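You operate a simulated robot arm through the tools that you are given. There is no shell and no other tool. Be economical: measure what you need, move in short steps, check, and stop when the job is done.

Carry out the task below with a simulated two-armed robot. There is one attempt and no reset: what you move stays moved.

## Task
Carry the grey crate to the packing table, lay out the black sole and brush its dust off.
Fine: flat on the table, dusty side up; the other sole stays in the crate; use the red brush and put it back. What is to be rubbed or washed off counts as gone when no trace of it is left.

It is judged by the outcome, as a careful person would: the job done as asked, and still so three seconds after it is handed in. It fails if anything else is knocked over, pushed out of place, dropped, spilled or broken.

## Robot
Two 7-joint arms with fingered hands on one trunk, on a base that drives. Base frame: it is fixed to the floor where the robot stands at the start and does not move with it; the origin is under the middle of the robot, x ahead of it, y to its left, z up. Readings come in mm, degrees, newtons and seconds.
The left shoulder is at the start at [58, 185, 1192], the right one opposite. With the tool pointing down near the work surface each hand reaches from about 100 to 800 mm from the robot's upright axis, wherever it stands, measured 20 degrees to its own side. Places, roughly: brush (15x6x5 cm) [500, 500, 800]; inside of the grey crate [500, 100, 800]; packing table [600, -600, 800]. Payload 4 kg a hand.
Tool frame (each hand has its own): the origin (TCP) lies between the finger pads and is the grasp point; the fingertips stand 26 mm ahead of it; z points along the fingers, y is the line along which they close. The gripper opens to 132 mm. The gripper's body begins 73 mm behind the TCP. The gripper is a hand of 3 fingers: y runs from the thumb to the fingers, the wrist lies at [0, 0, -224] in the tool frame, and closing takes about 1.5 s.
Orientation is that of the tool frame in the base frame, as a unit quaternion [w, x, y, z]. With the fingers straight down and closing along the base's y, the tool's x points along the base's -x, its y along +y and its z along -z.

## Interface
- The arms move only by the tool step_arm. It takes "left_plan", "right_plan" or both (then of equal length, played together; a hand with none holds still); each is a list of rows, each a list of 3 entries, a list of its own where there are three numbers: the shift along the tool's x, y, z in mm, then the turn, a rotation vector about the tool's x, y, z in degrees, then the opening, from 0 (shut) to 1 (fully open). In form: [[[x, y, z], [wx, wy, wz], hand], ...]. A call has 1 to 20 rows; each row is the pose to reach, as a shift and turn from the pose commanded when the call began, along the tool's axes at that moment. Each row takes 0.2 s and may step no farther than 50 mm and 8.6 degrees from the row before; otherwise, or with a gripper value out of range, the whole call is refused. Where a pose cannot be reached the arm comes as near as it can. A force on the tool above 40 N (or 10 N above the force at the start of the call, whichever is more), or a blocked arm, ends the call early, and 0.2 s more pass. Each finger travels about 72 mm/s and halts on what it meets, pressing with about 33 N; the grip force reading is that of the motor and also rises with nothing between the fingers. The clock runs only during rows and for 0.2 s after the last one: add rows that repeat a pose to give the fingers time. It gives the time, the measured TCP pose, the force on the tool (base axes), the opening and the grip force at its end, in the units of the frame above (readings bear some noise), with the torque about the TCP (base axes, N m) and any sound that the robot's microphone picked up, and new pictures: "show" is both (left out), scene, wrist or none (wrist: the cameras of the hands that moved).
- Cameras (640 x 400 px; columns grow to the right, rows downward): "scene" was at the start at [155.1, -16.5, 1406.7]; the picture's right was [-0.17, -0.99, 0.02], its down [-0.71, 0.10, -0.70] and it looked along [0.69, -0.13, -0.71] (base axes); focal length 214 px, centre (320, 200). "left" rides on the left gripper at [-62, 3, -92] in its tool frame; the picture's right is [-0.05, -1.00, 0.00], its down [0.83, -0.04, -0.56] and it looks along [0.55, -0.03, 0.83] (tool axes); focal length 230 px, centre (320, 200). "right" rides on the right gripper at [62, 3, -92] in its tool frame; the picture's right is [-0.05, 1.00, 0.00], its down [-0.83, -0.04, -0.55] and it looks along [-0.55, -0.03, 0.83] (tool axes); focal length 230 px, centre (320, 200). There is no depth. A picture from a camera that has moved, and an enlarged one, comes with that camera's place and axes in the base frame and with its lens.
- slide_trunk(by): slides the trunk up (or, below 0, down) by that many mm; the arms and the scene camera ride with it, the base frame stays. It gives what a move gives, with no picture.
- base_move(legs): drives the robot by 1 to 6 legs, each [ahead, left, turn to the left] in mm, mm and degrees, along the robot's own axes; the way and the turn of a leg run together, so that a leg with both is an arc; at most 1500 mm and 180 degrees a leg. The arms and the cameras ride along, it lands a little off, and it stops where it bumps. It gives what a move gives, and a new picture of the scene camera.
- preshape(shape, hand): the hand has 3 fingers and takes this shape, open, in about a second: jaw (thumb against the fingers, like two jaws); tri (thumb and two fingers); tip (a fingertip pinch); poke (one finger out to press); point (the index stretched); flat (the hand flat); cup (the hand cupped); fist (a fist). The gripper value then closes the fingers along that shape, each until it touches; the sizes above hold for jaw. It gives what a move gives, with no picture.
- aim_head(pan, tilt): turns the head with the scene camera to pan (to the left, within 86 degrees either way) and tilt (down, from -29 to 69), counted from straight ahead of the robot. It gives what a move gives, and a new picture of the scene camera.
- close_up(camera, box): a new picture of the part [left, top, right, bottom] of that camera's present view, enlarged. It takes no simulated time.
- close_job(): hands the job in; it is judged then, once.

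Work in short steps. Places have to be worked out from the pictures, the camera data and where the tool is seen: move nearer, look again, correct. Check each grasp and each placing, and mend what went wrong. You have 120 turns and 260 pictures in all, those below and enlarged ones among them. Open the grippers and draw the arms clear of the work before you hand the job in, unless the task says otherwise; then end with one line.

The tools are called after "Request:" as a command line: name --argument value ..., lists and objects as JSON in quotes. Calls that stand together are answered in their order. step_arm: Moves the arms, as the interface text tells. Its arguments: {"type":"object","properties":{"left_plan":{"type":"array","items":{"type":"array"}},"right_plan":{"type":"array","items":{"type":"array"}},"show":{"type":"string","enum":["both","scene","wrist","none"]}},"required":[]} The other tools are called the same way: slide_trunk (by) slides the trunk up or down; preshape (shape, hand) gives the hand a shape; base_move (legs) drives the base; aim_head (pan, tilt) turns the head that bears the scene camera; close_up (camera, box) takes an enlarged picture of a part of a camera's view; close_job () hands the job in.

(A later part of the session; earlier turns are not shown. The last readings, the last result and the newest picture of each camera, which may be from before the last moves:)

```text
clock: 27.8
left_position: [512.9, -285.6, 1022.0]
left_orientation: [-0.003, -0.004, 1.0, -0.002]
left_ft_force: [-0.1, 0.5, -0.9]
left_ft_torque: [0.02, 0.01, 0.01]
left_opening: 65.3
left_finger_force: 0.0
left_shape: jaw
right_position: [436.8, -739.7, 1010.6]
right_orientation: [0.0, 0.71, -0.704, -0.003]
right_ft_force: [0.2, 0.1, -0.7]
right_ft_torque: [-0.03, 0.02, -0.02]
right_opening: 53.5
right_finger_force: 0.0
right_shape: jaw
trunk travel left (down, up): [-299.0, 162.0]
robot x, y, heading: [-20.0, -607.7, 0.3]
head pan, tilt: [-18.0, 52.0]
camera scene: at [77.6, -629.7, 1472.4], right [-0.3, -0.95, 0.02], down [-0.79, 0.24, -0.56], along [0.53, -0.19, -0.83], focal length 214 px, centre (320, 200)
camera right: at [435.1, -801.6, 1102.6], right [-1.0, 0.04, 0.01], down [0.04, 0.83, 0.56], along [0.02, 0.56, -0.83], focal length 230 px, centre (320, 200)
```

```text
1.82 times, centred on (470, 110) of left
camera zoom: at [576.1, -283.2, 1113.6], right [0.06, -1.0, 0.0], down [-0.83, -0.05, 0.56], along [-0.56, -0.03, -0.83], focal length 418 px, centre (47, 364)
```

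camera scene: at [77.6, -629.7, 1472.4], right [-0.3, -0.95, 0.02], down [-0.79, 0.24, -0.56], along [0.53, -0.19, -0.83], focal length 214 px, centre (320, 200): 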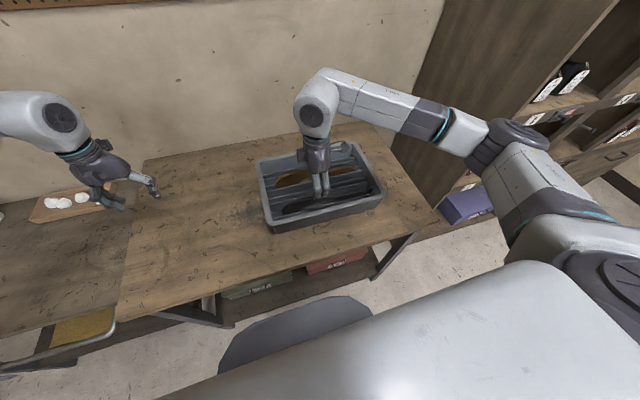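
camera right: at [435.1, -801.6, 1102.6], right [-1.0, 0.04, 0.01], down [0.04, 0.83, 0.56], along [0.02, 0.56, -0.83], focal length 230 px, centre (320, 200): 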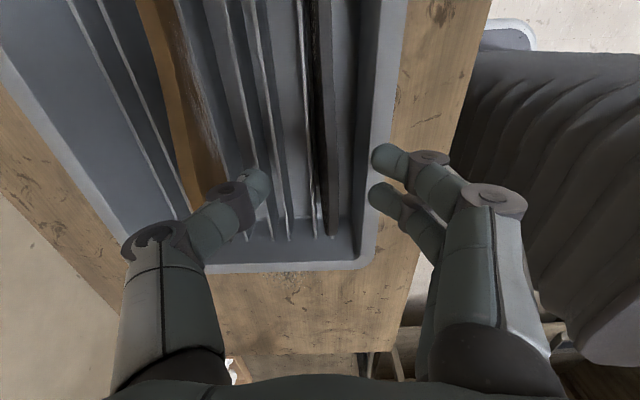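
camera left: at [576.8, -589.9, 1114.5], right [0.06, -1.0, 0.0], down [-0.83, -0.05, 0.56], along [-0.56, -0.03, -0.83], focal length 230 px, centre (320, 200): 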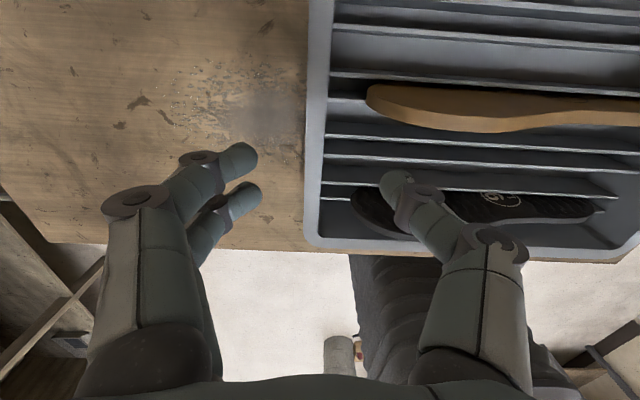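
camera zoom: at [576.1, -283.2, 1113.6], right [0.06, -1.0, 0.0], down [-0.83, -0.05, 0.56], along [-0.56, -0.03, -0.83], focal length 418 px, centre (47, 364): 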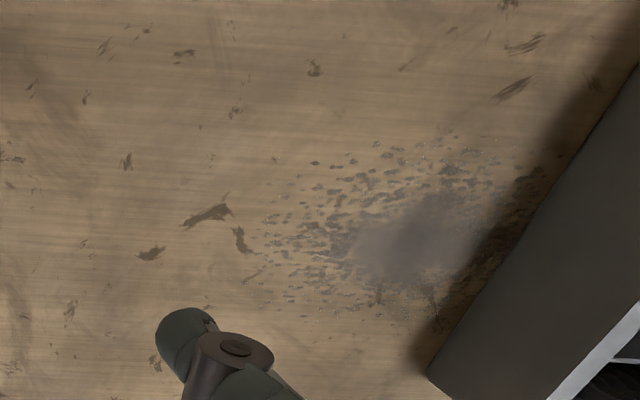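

Top edge of the sole is at x≈426, lip's inner edge at x≈392. I shift to x 427, narrow the opening, and descend part way for a check.

Request:
step_arm --right_plan '[[[4, 5, 10], [0, 0, 0], 0.23], [[8, 10, 20], [0, 0, 0], 0.23], [[10, 10, 45], [0, 0, 0], 0.23], [[10, 10, 66], [0, 0, 0], 0.23], [[10, 10, 66], [0, 0, 0], 0.23]]' --show "wrist"

Request:
close_up --camera "right" --box '[230, 60, 430, 260]'

Request:
close_up --camera "scene" --box '[260, 130, 400, 240]'

```text
clock: 29.0
left_position: [513.6, -285.3, 1021.8]
left_orientation: [-0.002, -0.003, 1.0, -0.001]
left_ft_force: [-0.3, -0.2, 0.2]
left_ft_torque: [0.0, 0.0, -0.01]
left_opening: 65.3
left_finger_force: 0.2
left_shape: jaw
right_position: [426.8, -748.9, 945.8]
right_orientation: [0.0, 0.71, -0.704, -0.002]
right_ft_force: [1.3, -1.8, 2.3]
right_ft_torque: [0.0, -0.01, -0.01]
right_opening: 30.2
right_finger_force: 0.0
right_shape: jaw
trunk travel left (down, up): [-299.0, 162.0]
robot x, y, heading: [-17.3, -608.1, 0.2]
head pan, tilt: [-18.0, 52.0]
camera right: at [424.9, -811.5, 1037.3], right [-1.0, 0.05, 0.0], down [0.04, 0.83, 0.56], along [0.02, 0.56, -0.83], focal length 230 px, centre (320, 200)
```

right: 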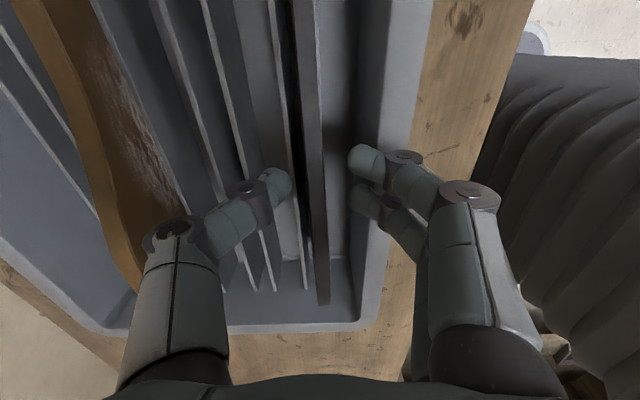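

```text
2.00 times, centred on (330, 160) of right
camera zoom: at [424.9, -811.5, 1037.3], right [-1.0, 0.05, 0.0], down [0.04, 0.83, 0.56], along [0.02, 0.56, -0.83], focal length 460 px, centre (300, 280)
```

zoom: 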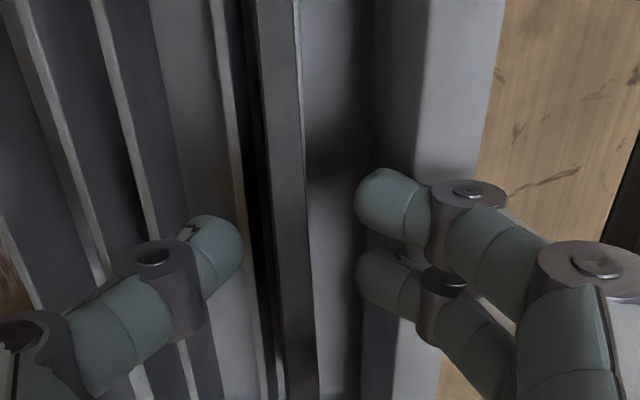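

```text
3.64 times, centred on (330, 185) of scene
camera zoom: at [77.4, -629.9, 1472.5], right [-0.3, -0.95, 0.02], down [-0.79, 0.24, -0.56], along [0.53, -0.19, -0.83], focal length 780 px, centre (284, 254)
```

zoom: 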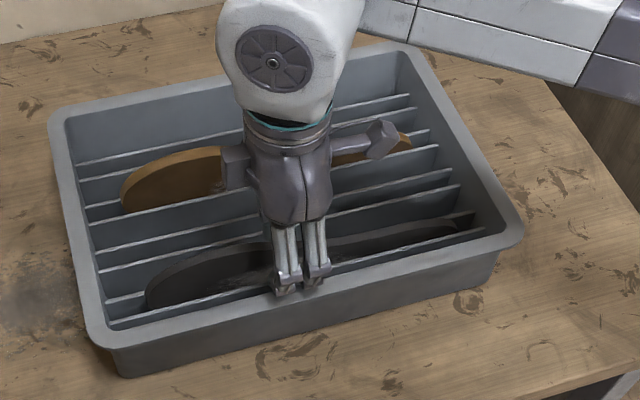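

The sole is centred between the tips. I descend to TCP z 920 and close.

Request:
step_arm --right_plan '[[[0, 0, 12], [0, 0, 0], 0.23], [[0, 0, 26], [0, 0, 0], 0.23], [[0, 0, 26], [0, 0, 0], 0.1], [[0, 0, 26], [0, 0, 0], 0.0], [[0, 0, 26], [0, 0, 0], 0.0], [[0, 0, 26], [0, 0, 0], 0.0], [[0, 0, 26], [0, 0, 0], 0.0]]' --show "wrist"

Request:
close_up --camera "scene" --box '[260, 130, 400, 240]'

```text
clock: 29.5
left_position: [513.0, -285.4, 1022.7]
left_orientation: [-0.003, -0.003, 1.0, -0.001]
left_ft_force: [0.0, -0.1, 0.5]
left_ft_torque: [0.03, -0.02, 0.01]
left_opening: 65.6
left_finger_force: 0.1
left_shape: jaw
right_position: [431.0, -747.5, 935.8]
right_orientation: [-0.007, 0.709, -0.705, -0.003]
right_ft_force: [4.2, -0.5, 15.2]
right_ft_torque: [-0.06, 0.5, 0.02]
right_opening: 29.1
right_finger_force: 0.1
right_shape: jaw
trunk travel left (down, up): [-299.0, 162.0]
robot x, y, heading: [-21.1, -604.6, 0.1]
head pan, tilt: [-18.0, 52.0]
stopped in row 2 (right hand): the force on the tool passed its limit at 51 N (the readings are from after the stop); the commanded pose is now the measured one
camera right: at [428.0, -810.8, 1026.3], right [-1.0, 0.05, -0.01], down [0.03, 0.82, 0.57], along [0.03, 0.56, -0.82], focal length 230 px, centre (320, 200)
```

right: 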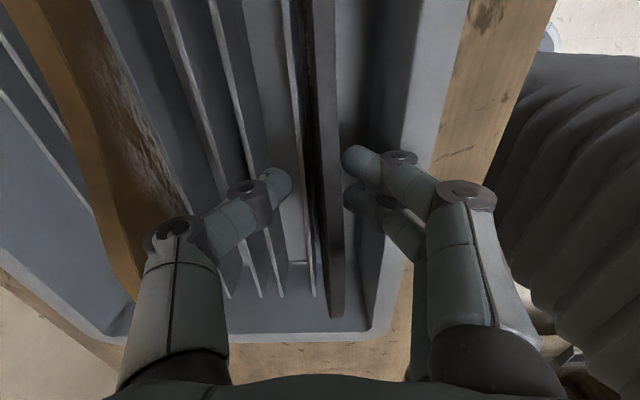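

```text
3.64 times, centred on (330, 185) of scene
camera zoom: at [77.3, -629.9, 1472.5], right [-0.3, -0.95, 0.02], down [-0.79, 0.24, -0.56], along [0.53, -0.19, -0.83], focal length 780 px, centre (284, 254)
```

zoom: 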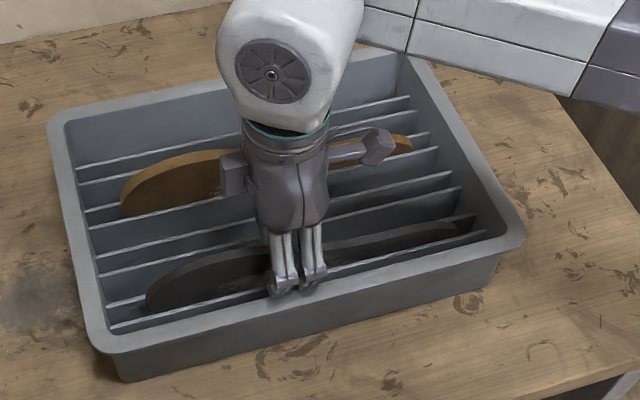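

The call stopped at TCP z 936: the slanting near fingers met the crate lip; tips still reach ~15 mm below the sole's top. I ease up 3 mm and close here.

Request:
step_arm --right_plan '[[[0, 2, -3], [0, 0, 0], 0.2], [[0, 2, -3], [0, 0, 0], 0.1], [[0, 2, -3], [0, 0, 0], 0.0], [[0, 2, -3], [0, 0, 0], 0.0], [[0, 2, -3], [0, 0, 0], 0.0]]' --show "wrist"

Request:
close_up --camera "right" --box '[230, 60, 430, 260]'

Request:
close_up --camera "scene" --box '[260, 130, 400, 240]'

```text
clock: 30.7
left_position: [513.7, -286.2, 1020.9]
left_orientation: [-0.003, -0.003, 1.0, -0.001]
left_ft_force: [0.1, -1.2, 0.0]
left_ft_torque: [0.01, -0.01, 0.02]
left_opening: 65.1
left_finger_force: 0.1
left_shape: jaw
right_position: [428.8, -748.7, 936.5]
right_orientation: [-0.004, 0.709, -0.705, -0.002]
right_ft_force: [0.9, -0.6, 0.1]
right_ft_torque: [-0.03, 0.02, -0.01]
right_opening: 5.3
right_finger_force: 32.7
right_shape: jaw
trunk travel left (down, up): [-299.0, 162.0]
robot x, y, heading: [-20.9, -605.6, 0.2]
head pan, tilt: [-18.0, 52.0]
camera right: at [426.0, -811.3, 1027.2], right [-1.0, 0.05, 0.0], down [0.04, 0.83, 0.56], along [0.03, 0.56, -0.83], focal length 230 px, centre (320, 200)
```

right: 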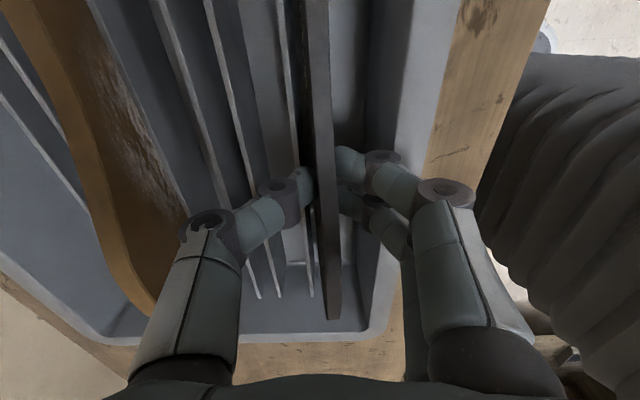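

```text
2.00 times, centred on (330, 160) of right
camera zoom: at [426.0, -811.3, 1027.2], right [-1.0, 0.05, 0.0], down [0.04, 0.83, 0.56], along [0.03, 0.56, -0.83], focal length 460 px, centre (300, 280)
```

zoom: 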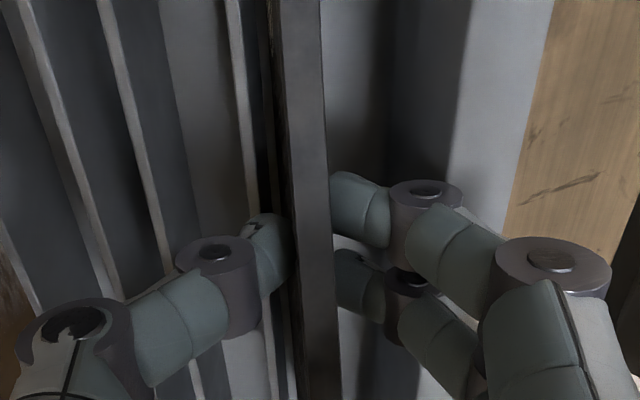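

```text
3.64 times, centred on (330, 185) of scene
camera zoom: at [77.8, -630.1, 1472.4], right [-0.3, -0.95, 0.02], down [-0.79, 0.24, -0.56], along [0.53, -0.19, -0.83], focal length 780 px, centre (284, 254)
```

zoom: 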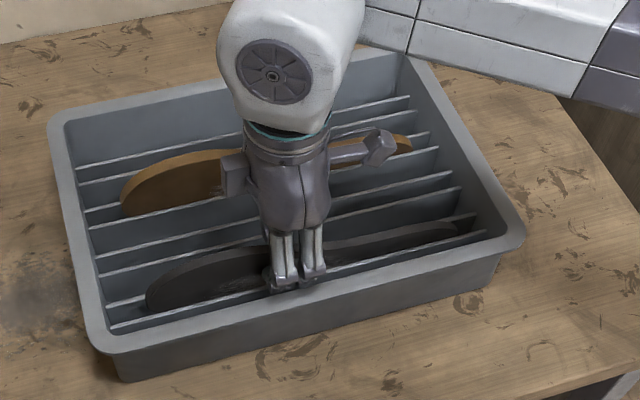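

The fingers pinch the sole. I lift it 100 mm gently.

Request:
step_arm --right_plan '[[[0, 0, -10], [0, 0, 0], 0], [[0, 0, -25], [0, 0, 0], 0], [[0, 0, -40], [0, 0, 0], 0], [[0, 0, -60], [0, 0, 0], 0], [[0, 0, -80], [0, 0, 0], 0], [[0, 0, -110], [0, 0, 0], 0]]'

Request:
close_up --camera "scene" --box '[240, 90, 420, 240]'

```text
clock: 32.1
left_position: [513.2, -287.3, 1022.6]
left_orientation: [-0.003, -0.004, 1.0, -0.001]
left_ft_force: [0.5, 0.4, 0.2]
left_ft_torque: [-0.01, 0.02, 0.0]
left_opening: 65.4
left_finger_force: 0.1
left_shape: jaw
right_position: [425.6, -750.6, 1046.7]
right_orientation: [-0.004, 0.71, -0.704, -0.002]
right_ft_force: [-0.7, 0.0, -0.4]
right_ft_torque: [0.04, 0.01, 0.01]
right_opening: 5.6
right_finger_force: 33.0
right_shape: jaw
trunk travel left (down, up): [-299.0, 162.0]
robot x, y, heading: [-21.3, -606.1, 0.3]
head pan, tilt: [-18.0, 52.0]
camera scene: at [77.4, -629.8, 1472.5], right [-0.3, -0.95, 0.02], down [-0.79, 0.24, -0.56], along [0.53, -0.19, -0.83], focal length 214 px, centre (320, 200)
camera right: at [423.2, -812.4, 1138.3], right [-1.0, 0.05, 0.0], down [0.04, 0.83, 0.56], along [0.03, 0.56, -0.83], focal length 230 px, centre (320, 200)
```

scene: 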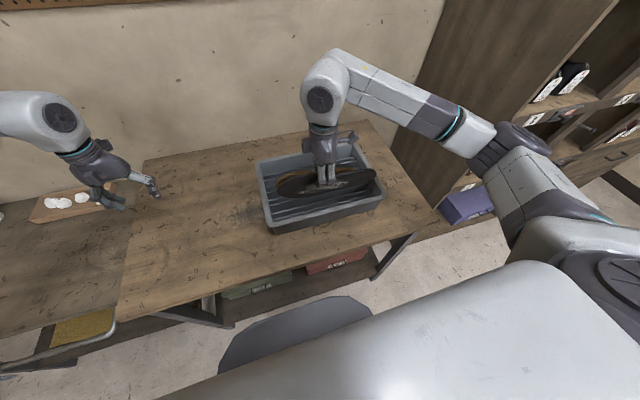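
right: 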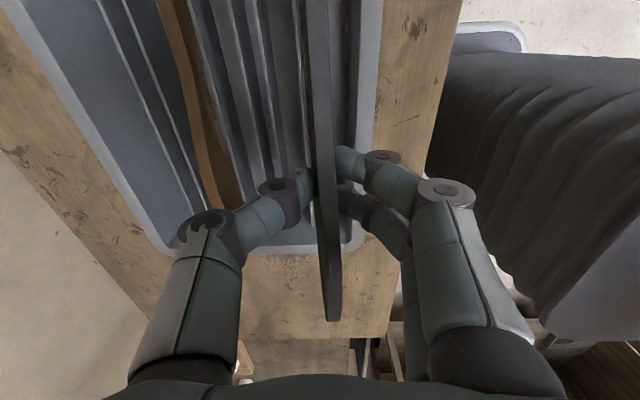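

```text
2.67 times, centred on (330, 165) of scene
camera zoom: at [77.4, -629.8, 1472.5], right [-0.3, -0.95, 0.02], down [-0.79, 0.24, -0.56], along [0.53, -0.19, -0.83], focal length 572 px, centre (293, 293)
```

zoom: 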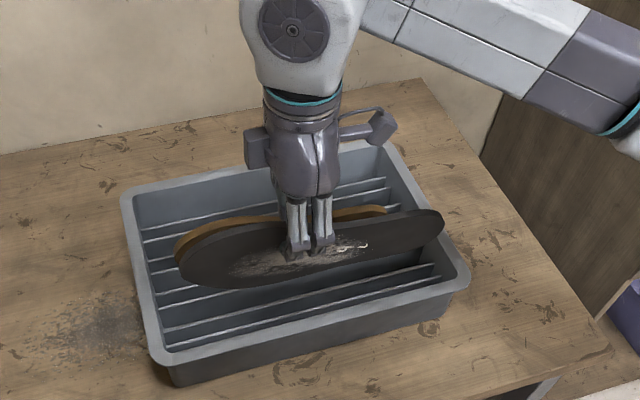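

The black sole is out, dusty face toward the robot. I raise it, carry it left over the free area while yawing back 90°, and move the left hand out of the way.

Request:
step_arm --right_plan '[[[0, 0, -30], [0, 0, 0], 0], [[0, 0, -60], [0, 0, 0], 0], [[-34, 0, -60], [0, 0, 7.5], 0], [[-68, 0, -60], [0, 0, 15], 0], [[-102, 0, -60], [0, 0, 22.5], 0], [[-136, 0, -60], [0, 0, 30], 0], [[-170, 0, -60], [0, 0, 37.5], 0], [[-204, 0, -60], [0, 0, 45], 0], [[-238, -2, -60], [0, 0, 52.5], 0], [[-272, -4, -60], [0, 0, 60], 0], [[-306, -4, -60], [0, 0, 67.5], 0], [[-340, -4, -60], [0, 0, 75], 0], [[-375, -4, -60], [0, 0, 82.5], 0], [[-411, -4, -60], [0, 0, 90], 0]]' --left_plan '[[[8, 15, -10], [0, 0, 0], 0.5], [[16, 30, -20], [0, 0, 0], 0.5], [[24, 45, -30], [0, 0, 0], 0.5], [[32, 60, -40], [0, 0, 0], 0.5], [[40, 75, -50], [0, 0, 0], 0.5], [[48, 90, -60], [0, 0, 0], 0.5], [[56, 105, -70], [0, 0, 0], 0.5], [[64, 120, -80], [0, 0, 0], 0.5], [[72, 135, -90], [0, 0, 0], 0.5], [[80, 150, -100], [0, 0, 0], 0.5], [[88, 165, -105], [0, 0, 0], 0.5], [[96, 180, -110], [0, 0, 0], 0.5], [[104, 193, -120], [0, 0, 0], 0.5], [[113, 206, -128], [0, 0, 0], 0.5]]' --show "wrist"

Request:
aim_head --pan 15 --tilt 50

```text
clock: 35.1
left_position: [398.8, -77.7, 1150.6]
left_orientation: [-0.001, -0.003, 1.0, -0.002]
left_ft_force: [-0.7, -0.1, 0.3]
left_ft_torque: [0.0, -0.06, 0.0]
left_opening: 65.1
left_finger_force: 0.0
left_shape: jaw
right_position: [430.5, -341.2, 1109.4]
right_orientation: [0.003, -0.006, 1.0, 0.004]
right_ft_force: [-0.5, -0.5, -1.8]
right_ft_torque: [-0.02, -0.04, -0.01]
right_opening: 5.5
right_finger_force: 33.6
right_shape: jaw
right hand out of reach, approached as far as the arm can: row 14
trunk travel left (down, up): [-299.0, 162.0]
robot x, y, heading: [-22.5, -606.1, 0.0]
head pan, tilt: [-18.0, 52.0]
camera right: at [368.3, -339.5, 1201.8], right [0.04, 1.0, 0.01], down [0.83, -0.04, 0.56], along [0.56, -0.02, -0.83], focal length 230 px, centre (320, 200)
camera left: at [461.0, -75.2, 1241.2], right [0.06, -1.0, 0.0], down [-0.83, -0.05, 0.56], along [-0.56, -0.04, -0.83], focal length 230 px, centre (320, 200)
```

right: 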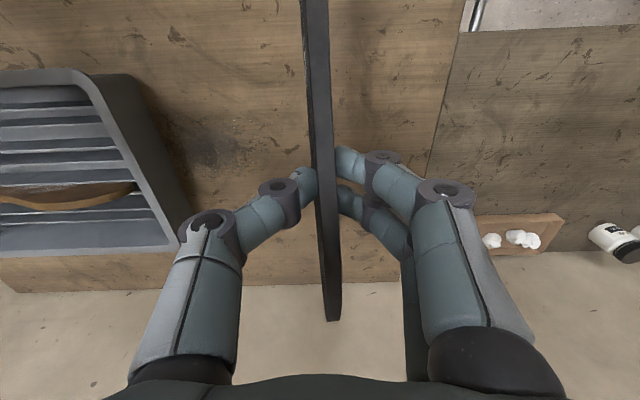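
left: 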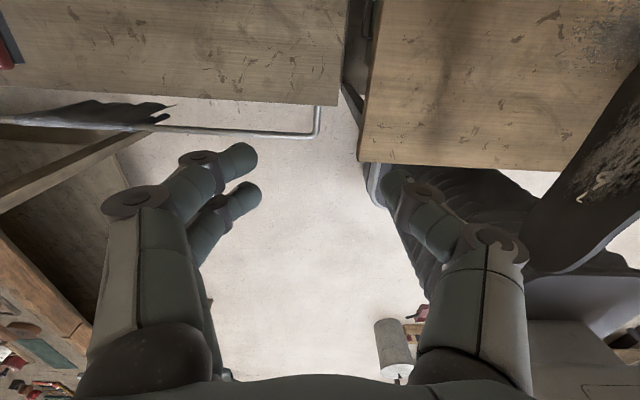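

```text
clock: 36.1
left_position: [399.2, -80.7, 1149.3]
left_orientation: [-0.003, -0.004, 1.0, 0.0]
left_ft_force: [0.0, 0.8, -0.8]
left_ft_torque: [-0.02, 0.0, 0.01]
left_opening: 65.3
left_finger_force: 0.0
left_shape: jaw
right_position: [429.6, -342.7, 1111.3]
right_orientation: [0.001, -0.009, 1.0, 0.004]
right_ft_force: [-0.8, 0.7, -1.3]
right_ft_torque: [-0.01, -0.04, 0.0]
right_opening: 5.3
right_finger_force: 33.0
right_shape: jaw
trunk travel left (down, up): [-299.0, 162.0]
robot x, y, heading: [-22.0, -606.1, 0.4]
head pan, tilt: [15.0, 50.0]
camera scene: at [80.6, -586.4, 1474.9], right [0.26, -0.96, -0.02], down [-0.78, -0.2, -0.59], along [0.57, 0.17, -0.81], focal length 214 px, centre (320, 200)
```

scene: 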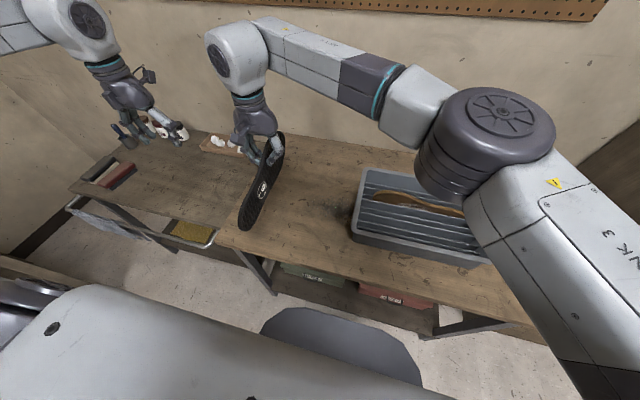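

The right arm is near its reach limit and the sole's near end would overhang the table edge. I shift the base left 100 mm, then bring the sole back and start rolling it toward flat.

Request:
base_move --legs '[[0, 100, 0]]'

Request:
step_arm --right_plan '[[[-15, -20, 0], [-7.8, 0, 0], 0], [[-30, -40, 0], [-15.6, 0, 0], 0], [[-45, -60, 0], [-23.4, 0, 0], 0], [[-60, -80, 0], [-31.2, 0, 0], 0], [[-75, -100, 0], [-39, 0, 0], 0], [[-85, -110, 0], [-46.8, 0, 0], 0]]'

```text
clock: 37.2
left_position: [399.9, 16.0, 1150.3]
left_orientation: [-0.003, -0.002, 1.0, -0.002]
left_ft_force: [0.0, 0.1, -0.1]
left_ft_torque: [0.01, -0.01, -0.01]
left_opening: 65.3
left_finger_force: 0.0
left_shape: jaw
right_position: [432.0, -247.3, 1110.9]
right_orientation: [0.001, -0.007, 1.0, 0.004]
right_ft_force: [-0.1, -0.7, -1.6]
right_ft_torque: [0.02, -0.05, -0.02]
right_opening: 5.5
right_finger_force: 32.8
right_shape: jaw
trunk travel left (down, up): [-299.0, 162.0]
robot x, y, heading: [-17.5, -508.7, 0.4]
head pan, tilt: [15.0, 50.0]
camera scene: at [80.2, -489.9, 1474.9], right [0.26, -0.97, -0.02], down [-0.78, -0.2, -0.59], along [0.57, 0.17, -0.81], focal length 214 px, centre (320, 200)
```

scene: 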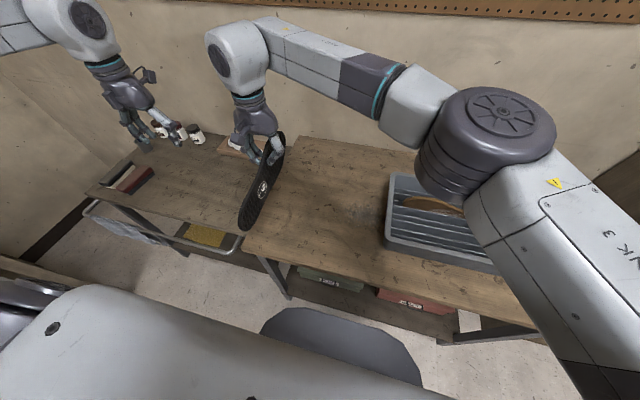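

```text
clock: 38.6
left_position: [400.2, 14.9, 1150.5]
left_orientation: [-0.003, -0.002, 1.0, -0.001]
left_ft_force: [-0.4, 0.9, -0.7]
left_ft_torque: [0.01, 0.02, -0.03]
left_opening: 65.3
left_finger_force: 0.1
left_shape: jaw
right_position: [518.8, -357.1, 1109.3]
right_orientation: [-0.001, -0.007, 0.916, 0.402]
right_ft_force: [0.1, 0.3, -1.9]
right_ft_torque: [-0.06, -0.1, 0.01]
right_opening: 5.7
right_finger_force: 33.2
right_shape: jaw
trunk travel left (down, up): [-299.0, 162.0]
robot x, y, heading: [-19.6, -510.5, 0.2]
head pan, tilt: [15.0, 50.0]
camera scene: at [80.5, -489.8, 1474.8], right [0.26, -0.96, -0.02], down [-0.78, -0.2, -0.59], along [0.57, 0.17, -0.81], focal length 214 px, centre (320, 200)
camera right: at [458.9, -422.8, 1173.3], right [0.04, 0.68, 0.74], down [0.84, -0.43, 0.35], along [0.55, 0.6, -0.58], focal length 230 px, centre (320, 200)
```

scene: 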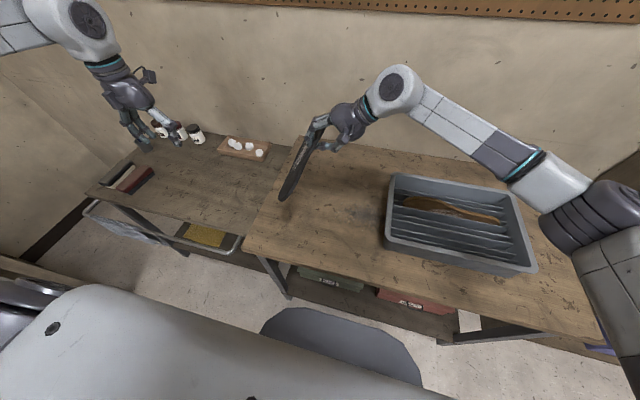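
right: 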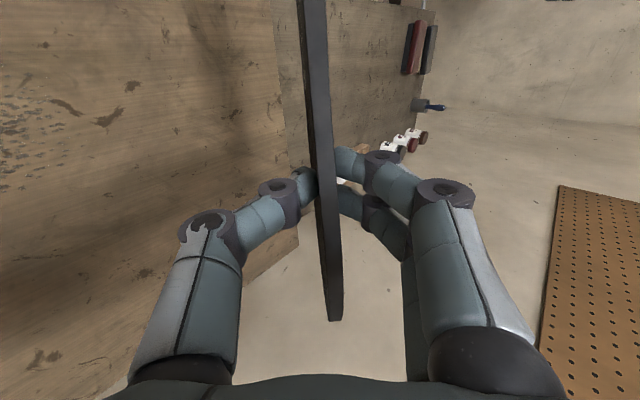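

The roll goes the right way. I roll 23° more, to 20° from flat.

Request:
step_arm --right_plan '[[[0, 0, 0], [-7.8, 0, 0], 0], [[0, 0, 0], [-15.6, 0, 0], 0], [[0, 0, 0], [-23.2, 0, 0], 0], [[0, 0, 0], [-23.2, 0, 0], 0]]'

Request:
close_up --camera "scene" --box '[240, 60, 420, 230]'

```text
clock: 39.6
left_position: [400.8, 15.9, 1149.8]
left_orientation: [-0.003, -0.003, 1.0, 0.0]
left_ft_force: [-0.6, -0.4, -0.6]
left_ft_torque: [-0.04, 0.02, 0.01]
left_opening: 65.3
left_finger_force: 0.0
left_shape: jaw
right_position: [517.2, -354.5, 1109.7]
right_orientation: [-0.003, -0.006, 0.816, 0.578]
right_ft_force: [-0.3, 0.1, -1.8]
right_ft_torque: [-0.09, -0.03, -0.02]
right_opening: 5.4
right_finger_force: 32.7
right_shape: jaw
trunk travel left (down, up): [-299.0, 162.0]
robot x, y, heading: [-21.0, -508.0, 0.2]
head pan, tilt: [15.0, 50.0]
camera scene: at [80.3, -489.2, 1474.9], right [0.26, -0.97, -0.02], down [-0.78, -0.2, -0.59], along [0.57, 0.17, -0.81], focal length 214 px, centre (320, 200)
camera right: at [458.2, -442.8, 1142.6], right [0.05, 0.33, 0.94], down [0.84, -0.53, 0.15], along [0.54, 0.78, -0.3], focal length 230 px, centre (320, 200)
```

scene: 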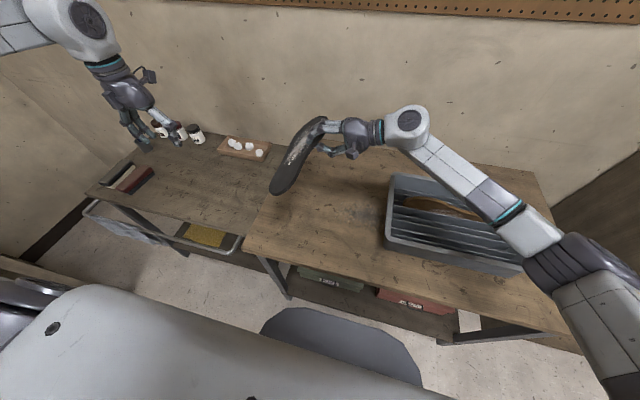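
right: 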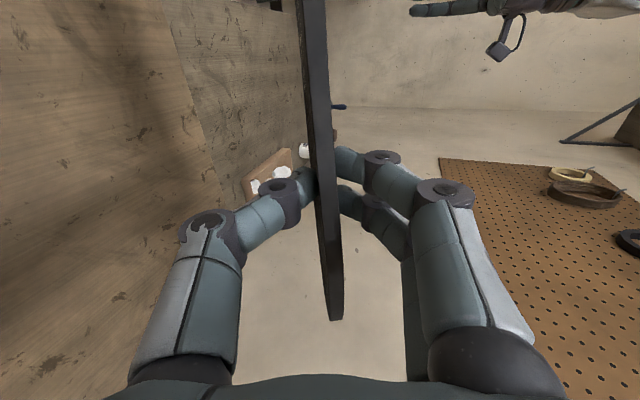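

```text
2.35 times, centred on (330, 145) of scene
camera zoom: at [80.3, -489.2, 1474.9], right [0.26, -0.97, -0.02], down [-0.78, -0.2, -0.59], along [0.57, 0.17, -0.81], focal length 505 px, centre (296, 329)
```

zoom: 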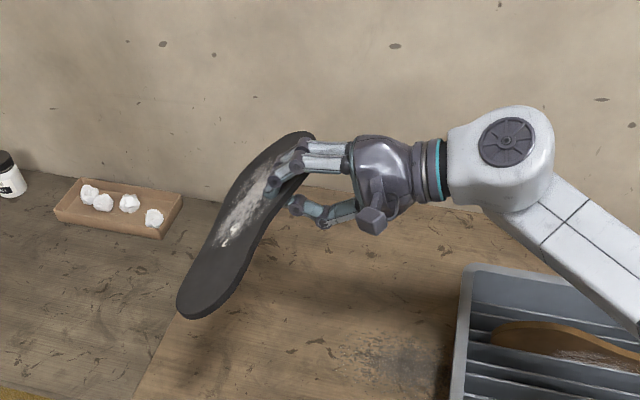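

Dusty side faces up. The forearm would come down near the crate, so I shift the base 150 mm left and pull the hand back right, to lower from a more comfortable stance.

Request:
base_move --legs '[[0, 150, 0]]'

Request:
step_arm --right_plan '[[[0, -10, -30], [0, 0, 0], 0], [[0, -21, -60], [0, 0, 0], 0], [[0, -32, -90], [0, 0, 0], 0], [[0, -32, -90], [0, 0, 0], 0]]'

```text
clock: 41.0
left_position: [398.7, 164.8, 1151.1]
left_orientation: [-0.003, -0.003, 1.0, 0.0]
left_ft_force: [0.5, -1.0, 0.1]
left_ft_torque: [0.0, -0.03, -0.04]
left_opening: 65.2
left_finger_force: 0.1
left_shape: jaw
right_position: [517.1, -207.0, 1109.8]
right_orientation: [-0.004, -0.006, 0.817, 0.576]
right_ft_force: [-0.1, -0.4, -1.9]
right_ft_torque: [-0.09, -0.03, -0.01]
right_opening: 5.4
right_finger_force: 32.6
right_shape: jaw
trunk travel left (down, up): [-299.0, 162.0]
robot x, y, heading: [-23.9, -359.3, 0.0]
head pan, tilt: [15.0, 50.0]
camera scene: at [79.6, -341.0, 1474.9], right [0.26, -0.96, -0.02], down [-0.78, -0.2, -0.59], along [0.57, 0.17, -0.81], focal length 214 px, centre (320, 200)
```

scene: 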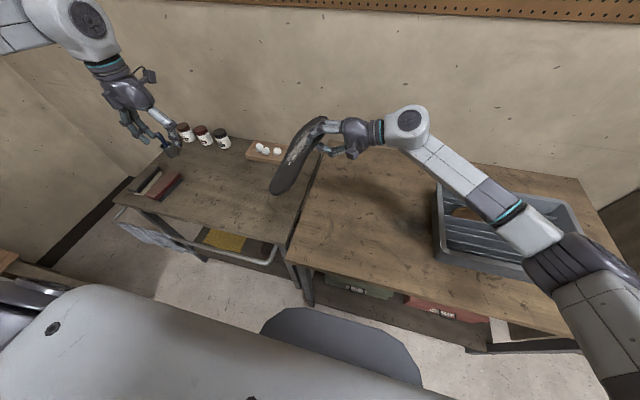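

```text
clock: 42.0
left_position: [399.6, 166.1, 1151.2]
left_orientation: [-0.003, -0.002, 1.0, 0.0]
left_ft_force: [-0.4, -0.5, 0.3]
left_ft_torque: [-0.01, 0.01, -0.01]
left_opening: 65.3
left_finger_force: 0.0
left_shape: jaw
right_position: [519.2, -302.1, 1109.5]
right_orientation: [-0.004, -0.006, 0.817, 0.577]
right_ft_force: [0.9, -0.4, -1.3]
right_ft_torque: [-0.08, -0.01, 0.0]
right_opening: 5.3
right_finger_force: 33.2
right_shape: jaw
trunk travel left (down, up): [-299.0, 162.0]
robot x, y, heading: [-22.5, -361.4, 0.1]
head pan, tilt: [15.0, 50.0]
camera scene: at [79.7, -339.4, 1474.9], right [0.26, -0.96, -0.02], down [-0.78, -0.2, -0.59], along [0.57, 0.17, -0.81], focal length 214 px, centre (320, 200)
camera right: at [460.0, -388.6, 1142.3], right [0.05, 0.33, 0.94], down [0.84, -0.53, 0.15], along [0.54, 0.78, -0.3], focal length 230 px, centre (320, 200)
```

scene: 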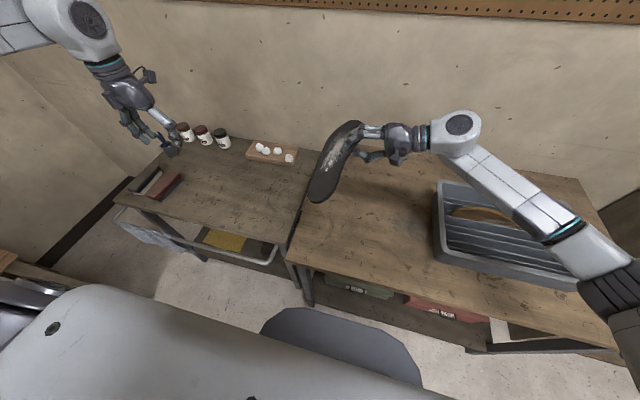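
right: 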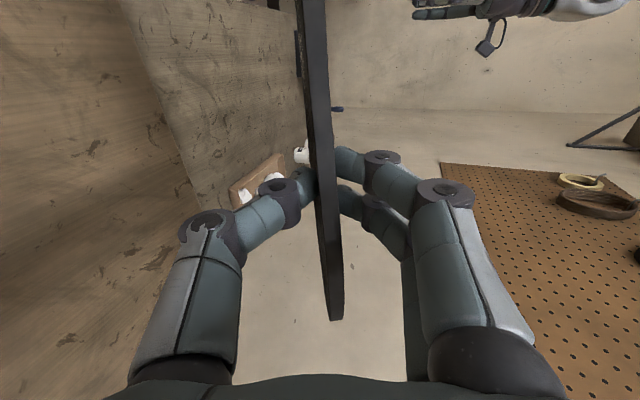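

The forearm would pass low over the crate's corner. I raise the trunk so the elbow stays high and then lower the hand with the arm, watching it.

Request:
slide_trunk --by 160

Request:
step_arm --right_plan '[[[0, -37, 13], [0, 0, 0], 0], [[0, -74, 26], [0, 0, 0], 0], [[0, -111, 39], [0, 0, 0], 0], [[0, -148, 52], [0, 0, 0], 0], [[0, -185, 65], [0, 0, 0], 0], [[0, -222, 78], [0, 0, 0], 0], [[0, -250, 88], [0, 0, 0], 0]]'

```text
clock: 43.8
left_position: [398.7, 165.8, 1310.1]
left_orientation: [-0.002, -0.002, 1.0, -0.001]
left_ft_force: [0.4, -0.3, 0.0]
left_ft_torque: [0.0, -0.02, -0.03]
left_opening: 65.2
left_finger_force: 0.2
left_shape: jaw
right_position: [519.1, -301.5, 1270.3]
right_orientation: [-0.003, -0.006, 0.817, 0.577]
right_ft_force: [0.0, 0.3, -0.5]
right_ft_torque: [-0.06, -0.08, -0.03]
right_opening: 5.1
right_finger_force: 32.9
right_shape: jaw
trunk travel left (down, up): [-459.0, 2.0]
robot x, y, heading: [-21.0, -354.6, 0.2]
head pan, tilt: [15.0, 50.0]
```

```text
clock: 45.4
left_position: [398.8, 165.7, 1309.9]
left_orientation: [-0.003, -0.003, 1.0, -0.001]
left_ft_force: [-0.4, -0.6, -0.1]
left_ft_torque: [-0.04, 0.0, 0.02]
left_opening: 65.6
left_finger_force: 0.1
left_shape: jaw
right_position: [518.2, -301.2, 1004.2]
right_orientation: [-0.003, -0.007, 0.816, 0.578]
right_ft_force: [0.3, -0.5, -1.4]
right_ft_torque: [-0.07, -0.07, -0.01]
right_opening: 5.3
right_finger_force: 33.9
right_shape: jaw
trunk travel left (down, up): [-459.0, 2.0]
robot x, y, heading: [-21.3, -354.9, 0.3]
head pan, tilt: [15.0, 50.0]
camera scene: at [42.4, -339.2, 1642.8], right [0.26, -0.96, 0.0], down [-0.74, -0.2, -0.64], along [0.62, 0.17, -0.77], focal length 214 px, centre (320, 200)
camera right: at [458.9, -387.9, 1036.7], right [0.05, 0.33, 0.94], down [0.84, -0.53, 0.15], along [0.54, 0.78, -0.3], focal length 230 px, centre (320, 200)
```

scene: 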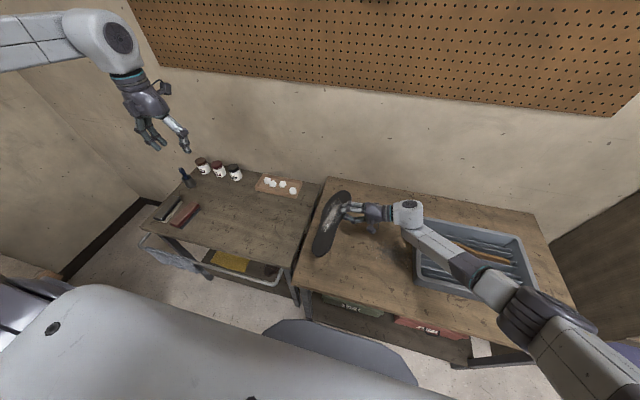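
right: 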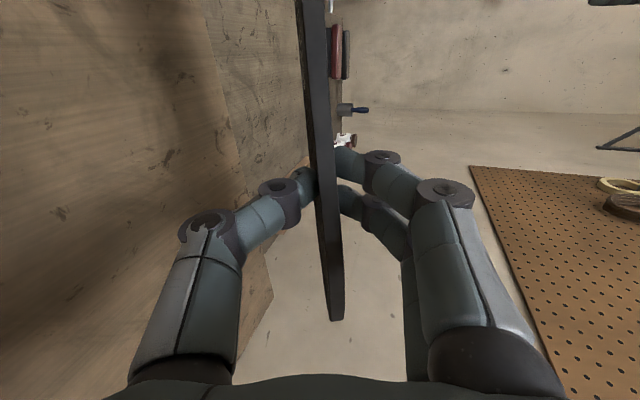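

Elbow is now well above the crate. I lower 70 mm further and check.

Request:
step_arm --right_plan '[[[0, -22, 8], [0, 0, 0], 0], [[0, -44, 16], [0, 0, 0], 0], [[0, -66, 23], [0, 0, 0], 0]]'

Request:
close_up --camera "scene" --box '[290, 160, 560, 340]'

```text
clock: 46.2
left_position: [400.4, 166.4, 1309.3]
left_orientation: [-0.003, -0.003, 1.0, -0.001]
left_ft_force: [-0.5, 0.2, 0.1]
left_ft_torque: [0.0, -0.02, -0.02]
left_opening: 65.6
left_finger_force: 0.0
left_shape: jaw
right_position: [518.0, -302.3, 935.7]
right_orientation: [-0.003, -0.006, 0.816, 0.578]
right_ft_force: [0.7, -1.1, -2.1]
right_ft_torque: [-0.08, -0.01, -0.03]
right_opening: 5.2
right_finger_force: 33.1
right_shape: jaw
trunk travel left (down, up): [-459.0, 2.0]
robot x, y, heading: [-20.4, -357.4, 0.3]
head pan, tilt: [15.0, 50.0]
camera scene: at [42.3, -339.0, 1642.8], right [0.26, -0.96, 0.0], down [-0.74, -0.2, -0.64], along [0.62, 0.17, -0.77], focal length 214 px, centre (320, 200)
camera right: at [457.0, -388.4, 968.5], right [0.05, 0.33, 0.94], down [0.84, -0.53, 0.15], along [0.54, 0.78, -0.3], focal length 230 px, centre (320, 200)
```

scene: 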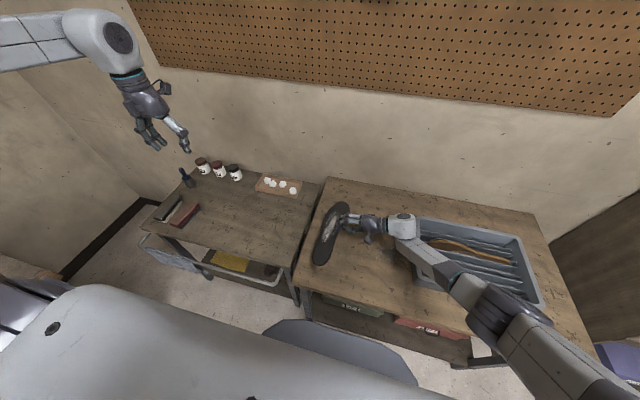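
right: 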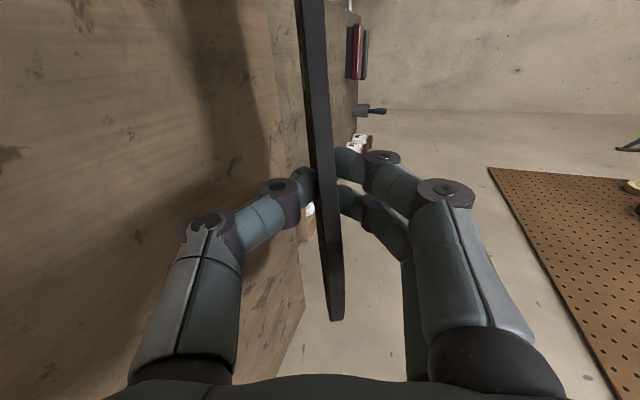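

```text
2.22 times, centred on (425, 250) of scene
camera zoom: at [42.3, -339.0, 1642.8], right [0.26, -0.96, 0.0], down [-0.74, -0.2, -0.64], along [0.62, 0.17, -0.77], focal length 477 px, centre (87, 89)
```

zoom: 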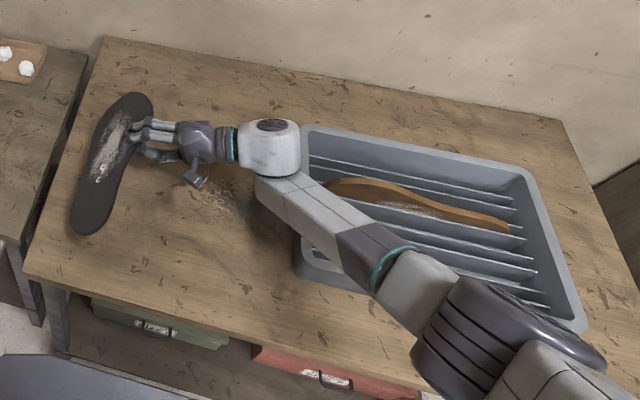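

Clear of the crate. I lower 35 mm more toward contact of the sole's far edge.

Request:
step_arm --right_plan '[[[0, -11, 4], [0, 0, 0], 0], [[0, -22, 8], [0, 0, 0], 0], [[0, -33, 12], [0, 0, 0], 0]]'

Request:
close_up --camera "scene" --box '[290, 170, 440, 280]'

```text
clock: 47.0
left_position: [399.3, 166.9, 1310.5]
left_orientation: [-0.002, -0.003, 1.0, 0.0]
left_ft_force: [-0.6, -0.5, -1.3]
left_ft_torque: [0.04, 0.0, 0.01]
left_opening: 65.3
left_finger_force: 0.1
left_shape: jaw
right_position: [519.6, -302.9, 900.5]
right_orientation: [-0.004, -0.006, 0.817, 0.576]
right_ft_force: [-0.3, -0.7, -2.6]
right_ft_torque: [-0.07, -0.04, -0.01]
right_opening: 5.5
right_finger_force: 33.4
right_shape: jaw
trunk travel left (down, up): [-459.0, 2.0]
robot x, y, heading: [-21.8, -357.7, 0.1]
head pan, tilt: [15.0, 50.0]
camera scene: at [42.3, -338.6, 1642.8], right [0.26, -0.96, 0.0], down [-0.74, -0.2, -0.64], along [0.62, 0.17, -0.77], focal length 214 px, centre (320, 200)
camera right: at [459.3, -389.3, 933.0], right [0.05, 0.34, 0.94], down [0.84, -0.53, 0.15], along [0.54, 0.78, -0.3], focal length 230 px, centre (320, 200)
```

scene: 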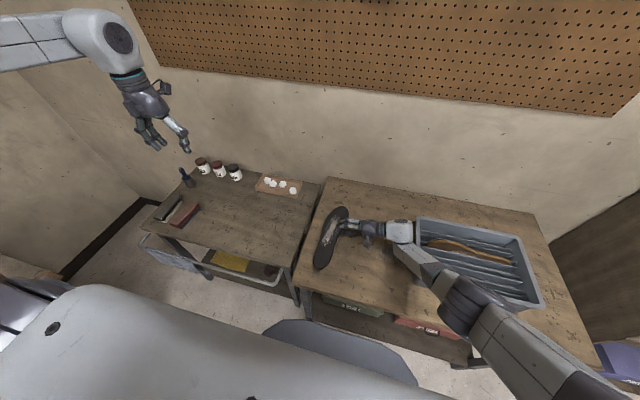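
right: 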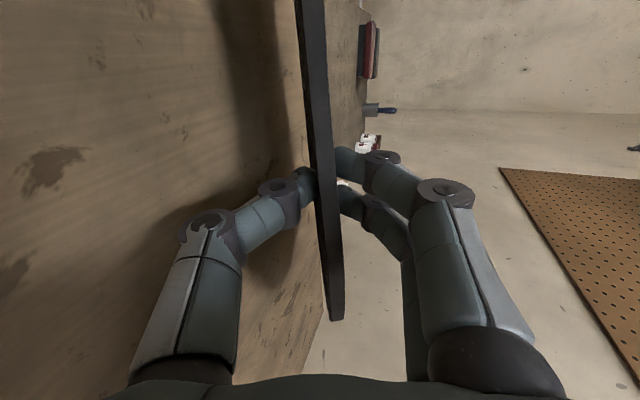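

```text
3.64 times, centred on (365, 225) of scene
camera zoom: at [42.3, -338.6, 1642.8], right [0.26, -0.96, 0.0], down [-0.74, -0.2, -0.64], along [0.62, 0.17, -0.77], focal length 780 px, centre (156, 109)
```

zoom: 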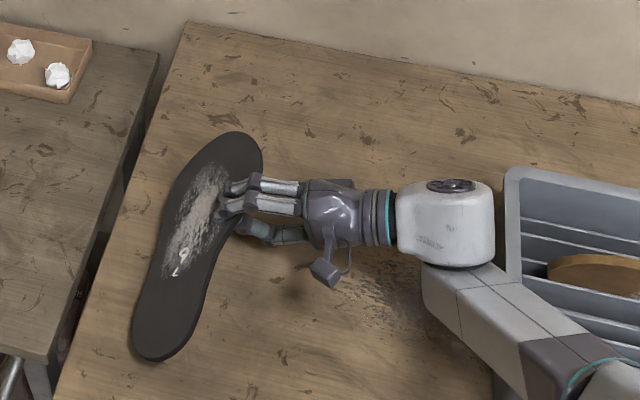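

Nearly there; I go down in 6 mm steps until contact.

Request:
step_arm --right_plan '[[[0, -5.6, 2], [0, 0, 0], 0], [[0, -11.2, 4], [0, 0, 0], 0], [[0, -16.8, 6], [0, 0, 0], 0]]' --show "wrist"

Request:
close_up --camera "scene" --box '[290, 170, 440, 280]'

```text
clock: 47.8
left_position: [400.8, 165.5, 1309.3]
left_orientation: [-0.002, -0.003, 1.0, -0.001]
left_ft_force: [-0.7, 0.1, -1.2]
left_ft_torque: [-0.01, -0.02, 0.03]
left_opening: 65.4
left_finger_force: 0.1
left_shape: jaw
right_position: [515.3, -290.4, 896.0]
right_orientation: [-0.006, -0.016, 0.811, 0.585]
right_ft_force: [-1.0, 0.1, -2.3]
right_ft_torque: [-0.08, -0.04, 0.05]
right_opening: 5.4
right_finger_force: 32.7
right_shape: jaw
right hand out of reach, approached as far as the arm can: row 2, 3
trunk travel left (down, up): [-459.0, 2.0]
robot x, y, heading: [-21.9, -354.0, 0.3]
head pan, tilt: [15.0, 50.0]
camera right: at [457.1, -379.6, 927.3], right [0.03, 0.32, 0.95], down [0.85, -0.51, 0.14], along [0.53, 0.8, -0.28], focal length 230 px, centre (320, 200)
```

right: 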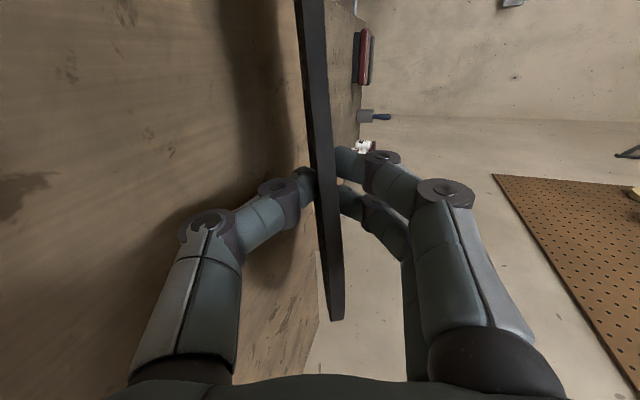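

```text
3.64 times, centred on (365, 225) of scene
camera zoom: at [42.3, -339.6, 1642.9], right [0.26, -0.96, 0.0], down [-0.74, -0.2, -0.64], along [0.62, 0.17, -0.77], focal length 780 px, centre (156, 109)
```

zoom: 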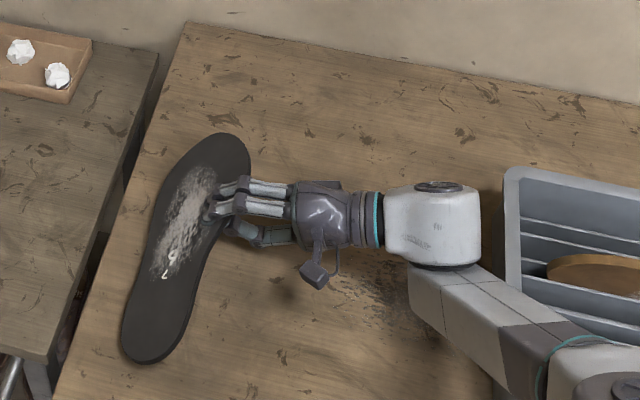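

The arm reached its limit with the trunk this high, so I lower the last bit with the trunk.

Request:
slide_trunk --by -12

Request:
step_arm --right_plan '[[[0, -4, -11], [0, 0, 0], 0], [[0, -7, -20], [0, 0, 0], 0]]'

Request:
close_up --camera "scene" --box '[290, 170, 440, 280]'

```text
clock: 48.4
left_position: [399.1, 166.6, 1297.9]
left_orientation: [-0.003, -0.003, 1.0, -0.001]
left_ft_force: [0.2, 0.4, 0.7]
left_ft_torque: [0.0, 0.0, 0.03]
left_opening: 65.6
left_finger_force: 0.1
left_shape: jaw
right_position: [515.4, -291.3, 883.5]
right_orientation: [-0.007, -0.015, 0.81, 0.586]
right_ft_force: [-0.3, -0.2, -1.5]
right_ft_torque: [-0.07, -0.05, 0.04]
right_opening: 5.3
right_finger_force: 33.1
right_shape: jaw
trunk travel left (down, up): [-447.0, 14.0]
robot x, y, heading: [-20.0, -355.2, 0.1]
head pan, tilt: [15.0, 50.0]
```

```text
clock: 49.0
left_position: [399.6, 166.9, 1299.2]
left_orientation: [-0.002, -0.002, 1.0, -0.001]
left_ft_force: [-0.3, 0.4, 0.0]
left_ft_torque: [-0.01, 0.0, -0.02]
left_opening: 65.5
left_finger_force: 0.0
left_shape: jaw
right_position: [515.9, -313.5, 884.3]
right_orientation: [-0.006, -0.015, 0.811, 0.585]
right_ft_force: [-0.7, -0.6, -1.9]
right_ft_torque: [-0.04, -0.05, 0.04]
right_opening: 5.2
right_finger_force: 33.4
right_shape: jaw
trunk travel left (down, up): [-447.0, 14.0]
robot x, y, heading: [-22.9, -357.1, 0.0]
head pan, tilt: [15.0, 50.0]
camera scene: at [42.6, -338.7, 1631.4], right [0.26, -0.96, 0.0], down [-0.74, -0.2, -0.64], along [0.62, 0.17, -0.77], focal length 214 px, centre (320, 200)
camera right: at [457.3, -401.3, 914.9], right [0.04, 0.32, 0.95], down [0.85, -0.51, 0.14], along [0.53, 0.8, -0.29], focal length 230 px, centre (320, 200)
```

scene: 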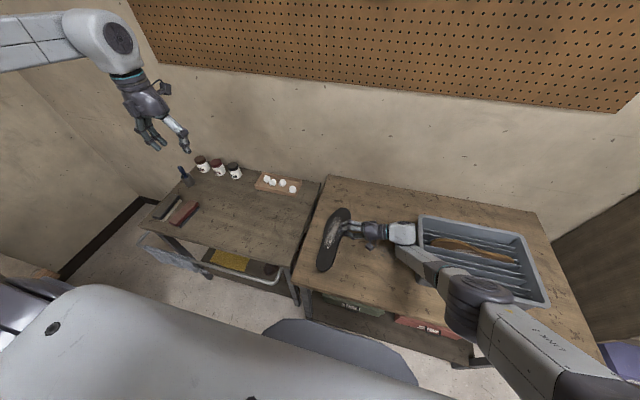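
right: 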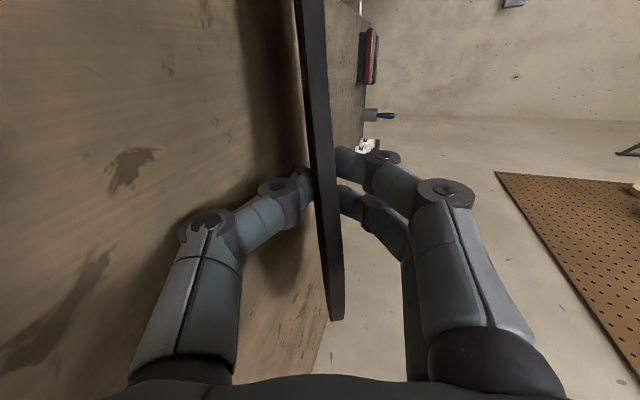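

```text
3.64 times, centred on (365, 225) of scene
camera zoom: at [42.6, -338.7, 1631.4], right [0.26, -0.96, 0.0], down [-0.74, -0.2, -0.64], along [0.62, 0.17, -0.77], focal length 780 px, centre (156, 109)
```

zoom: 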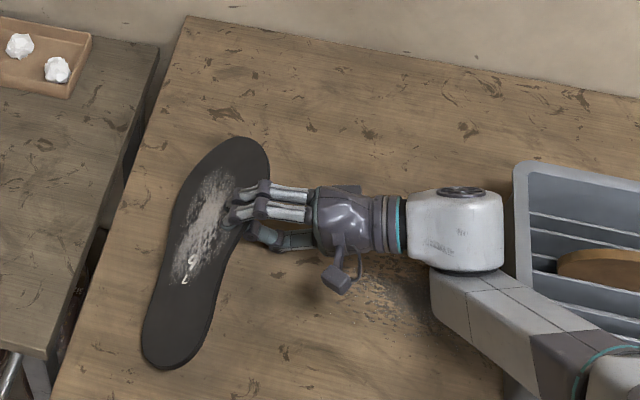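

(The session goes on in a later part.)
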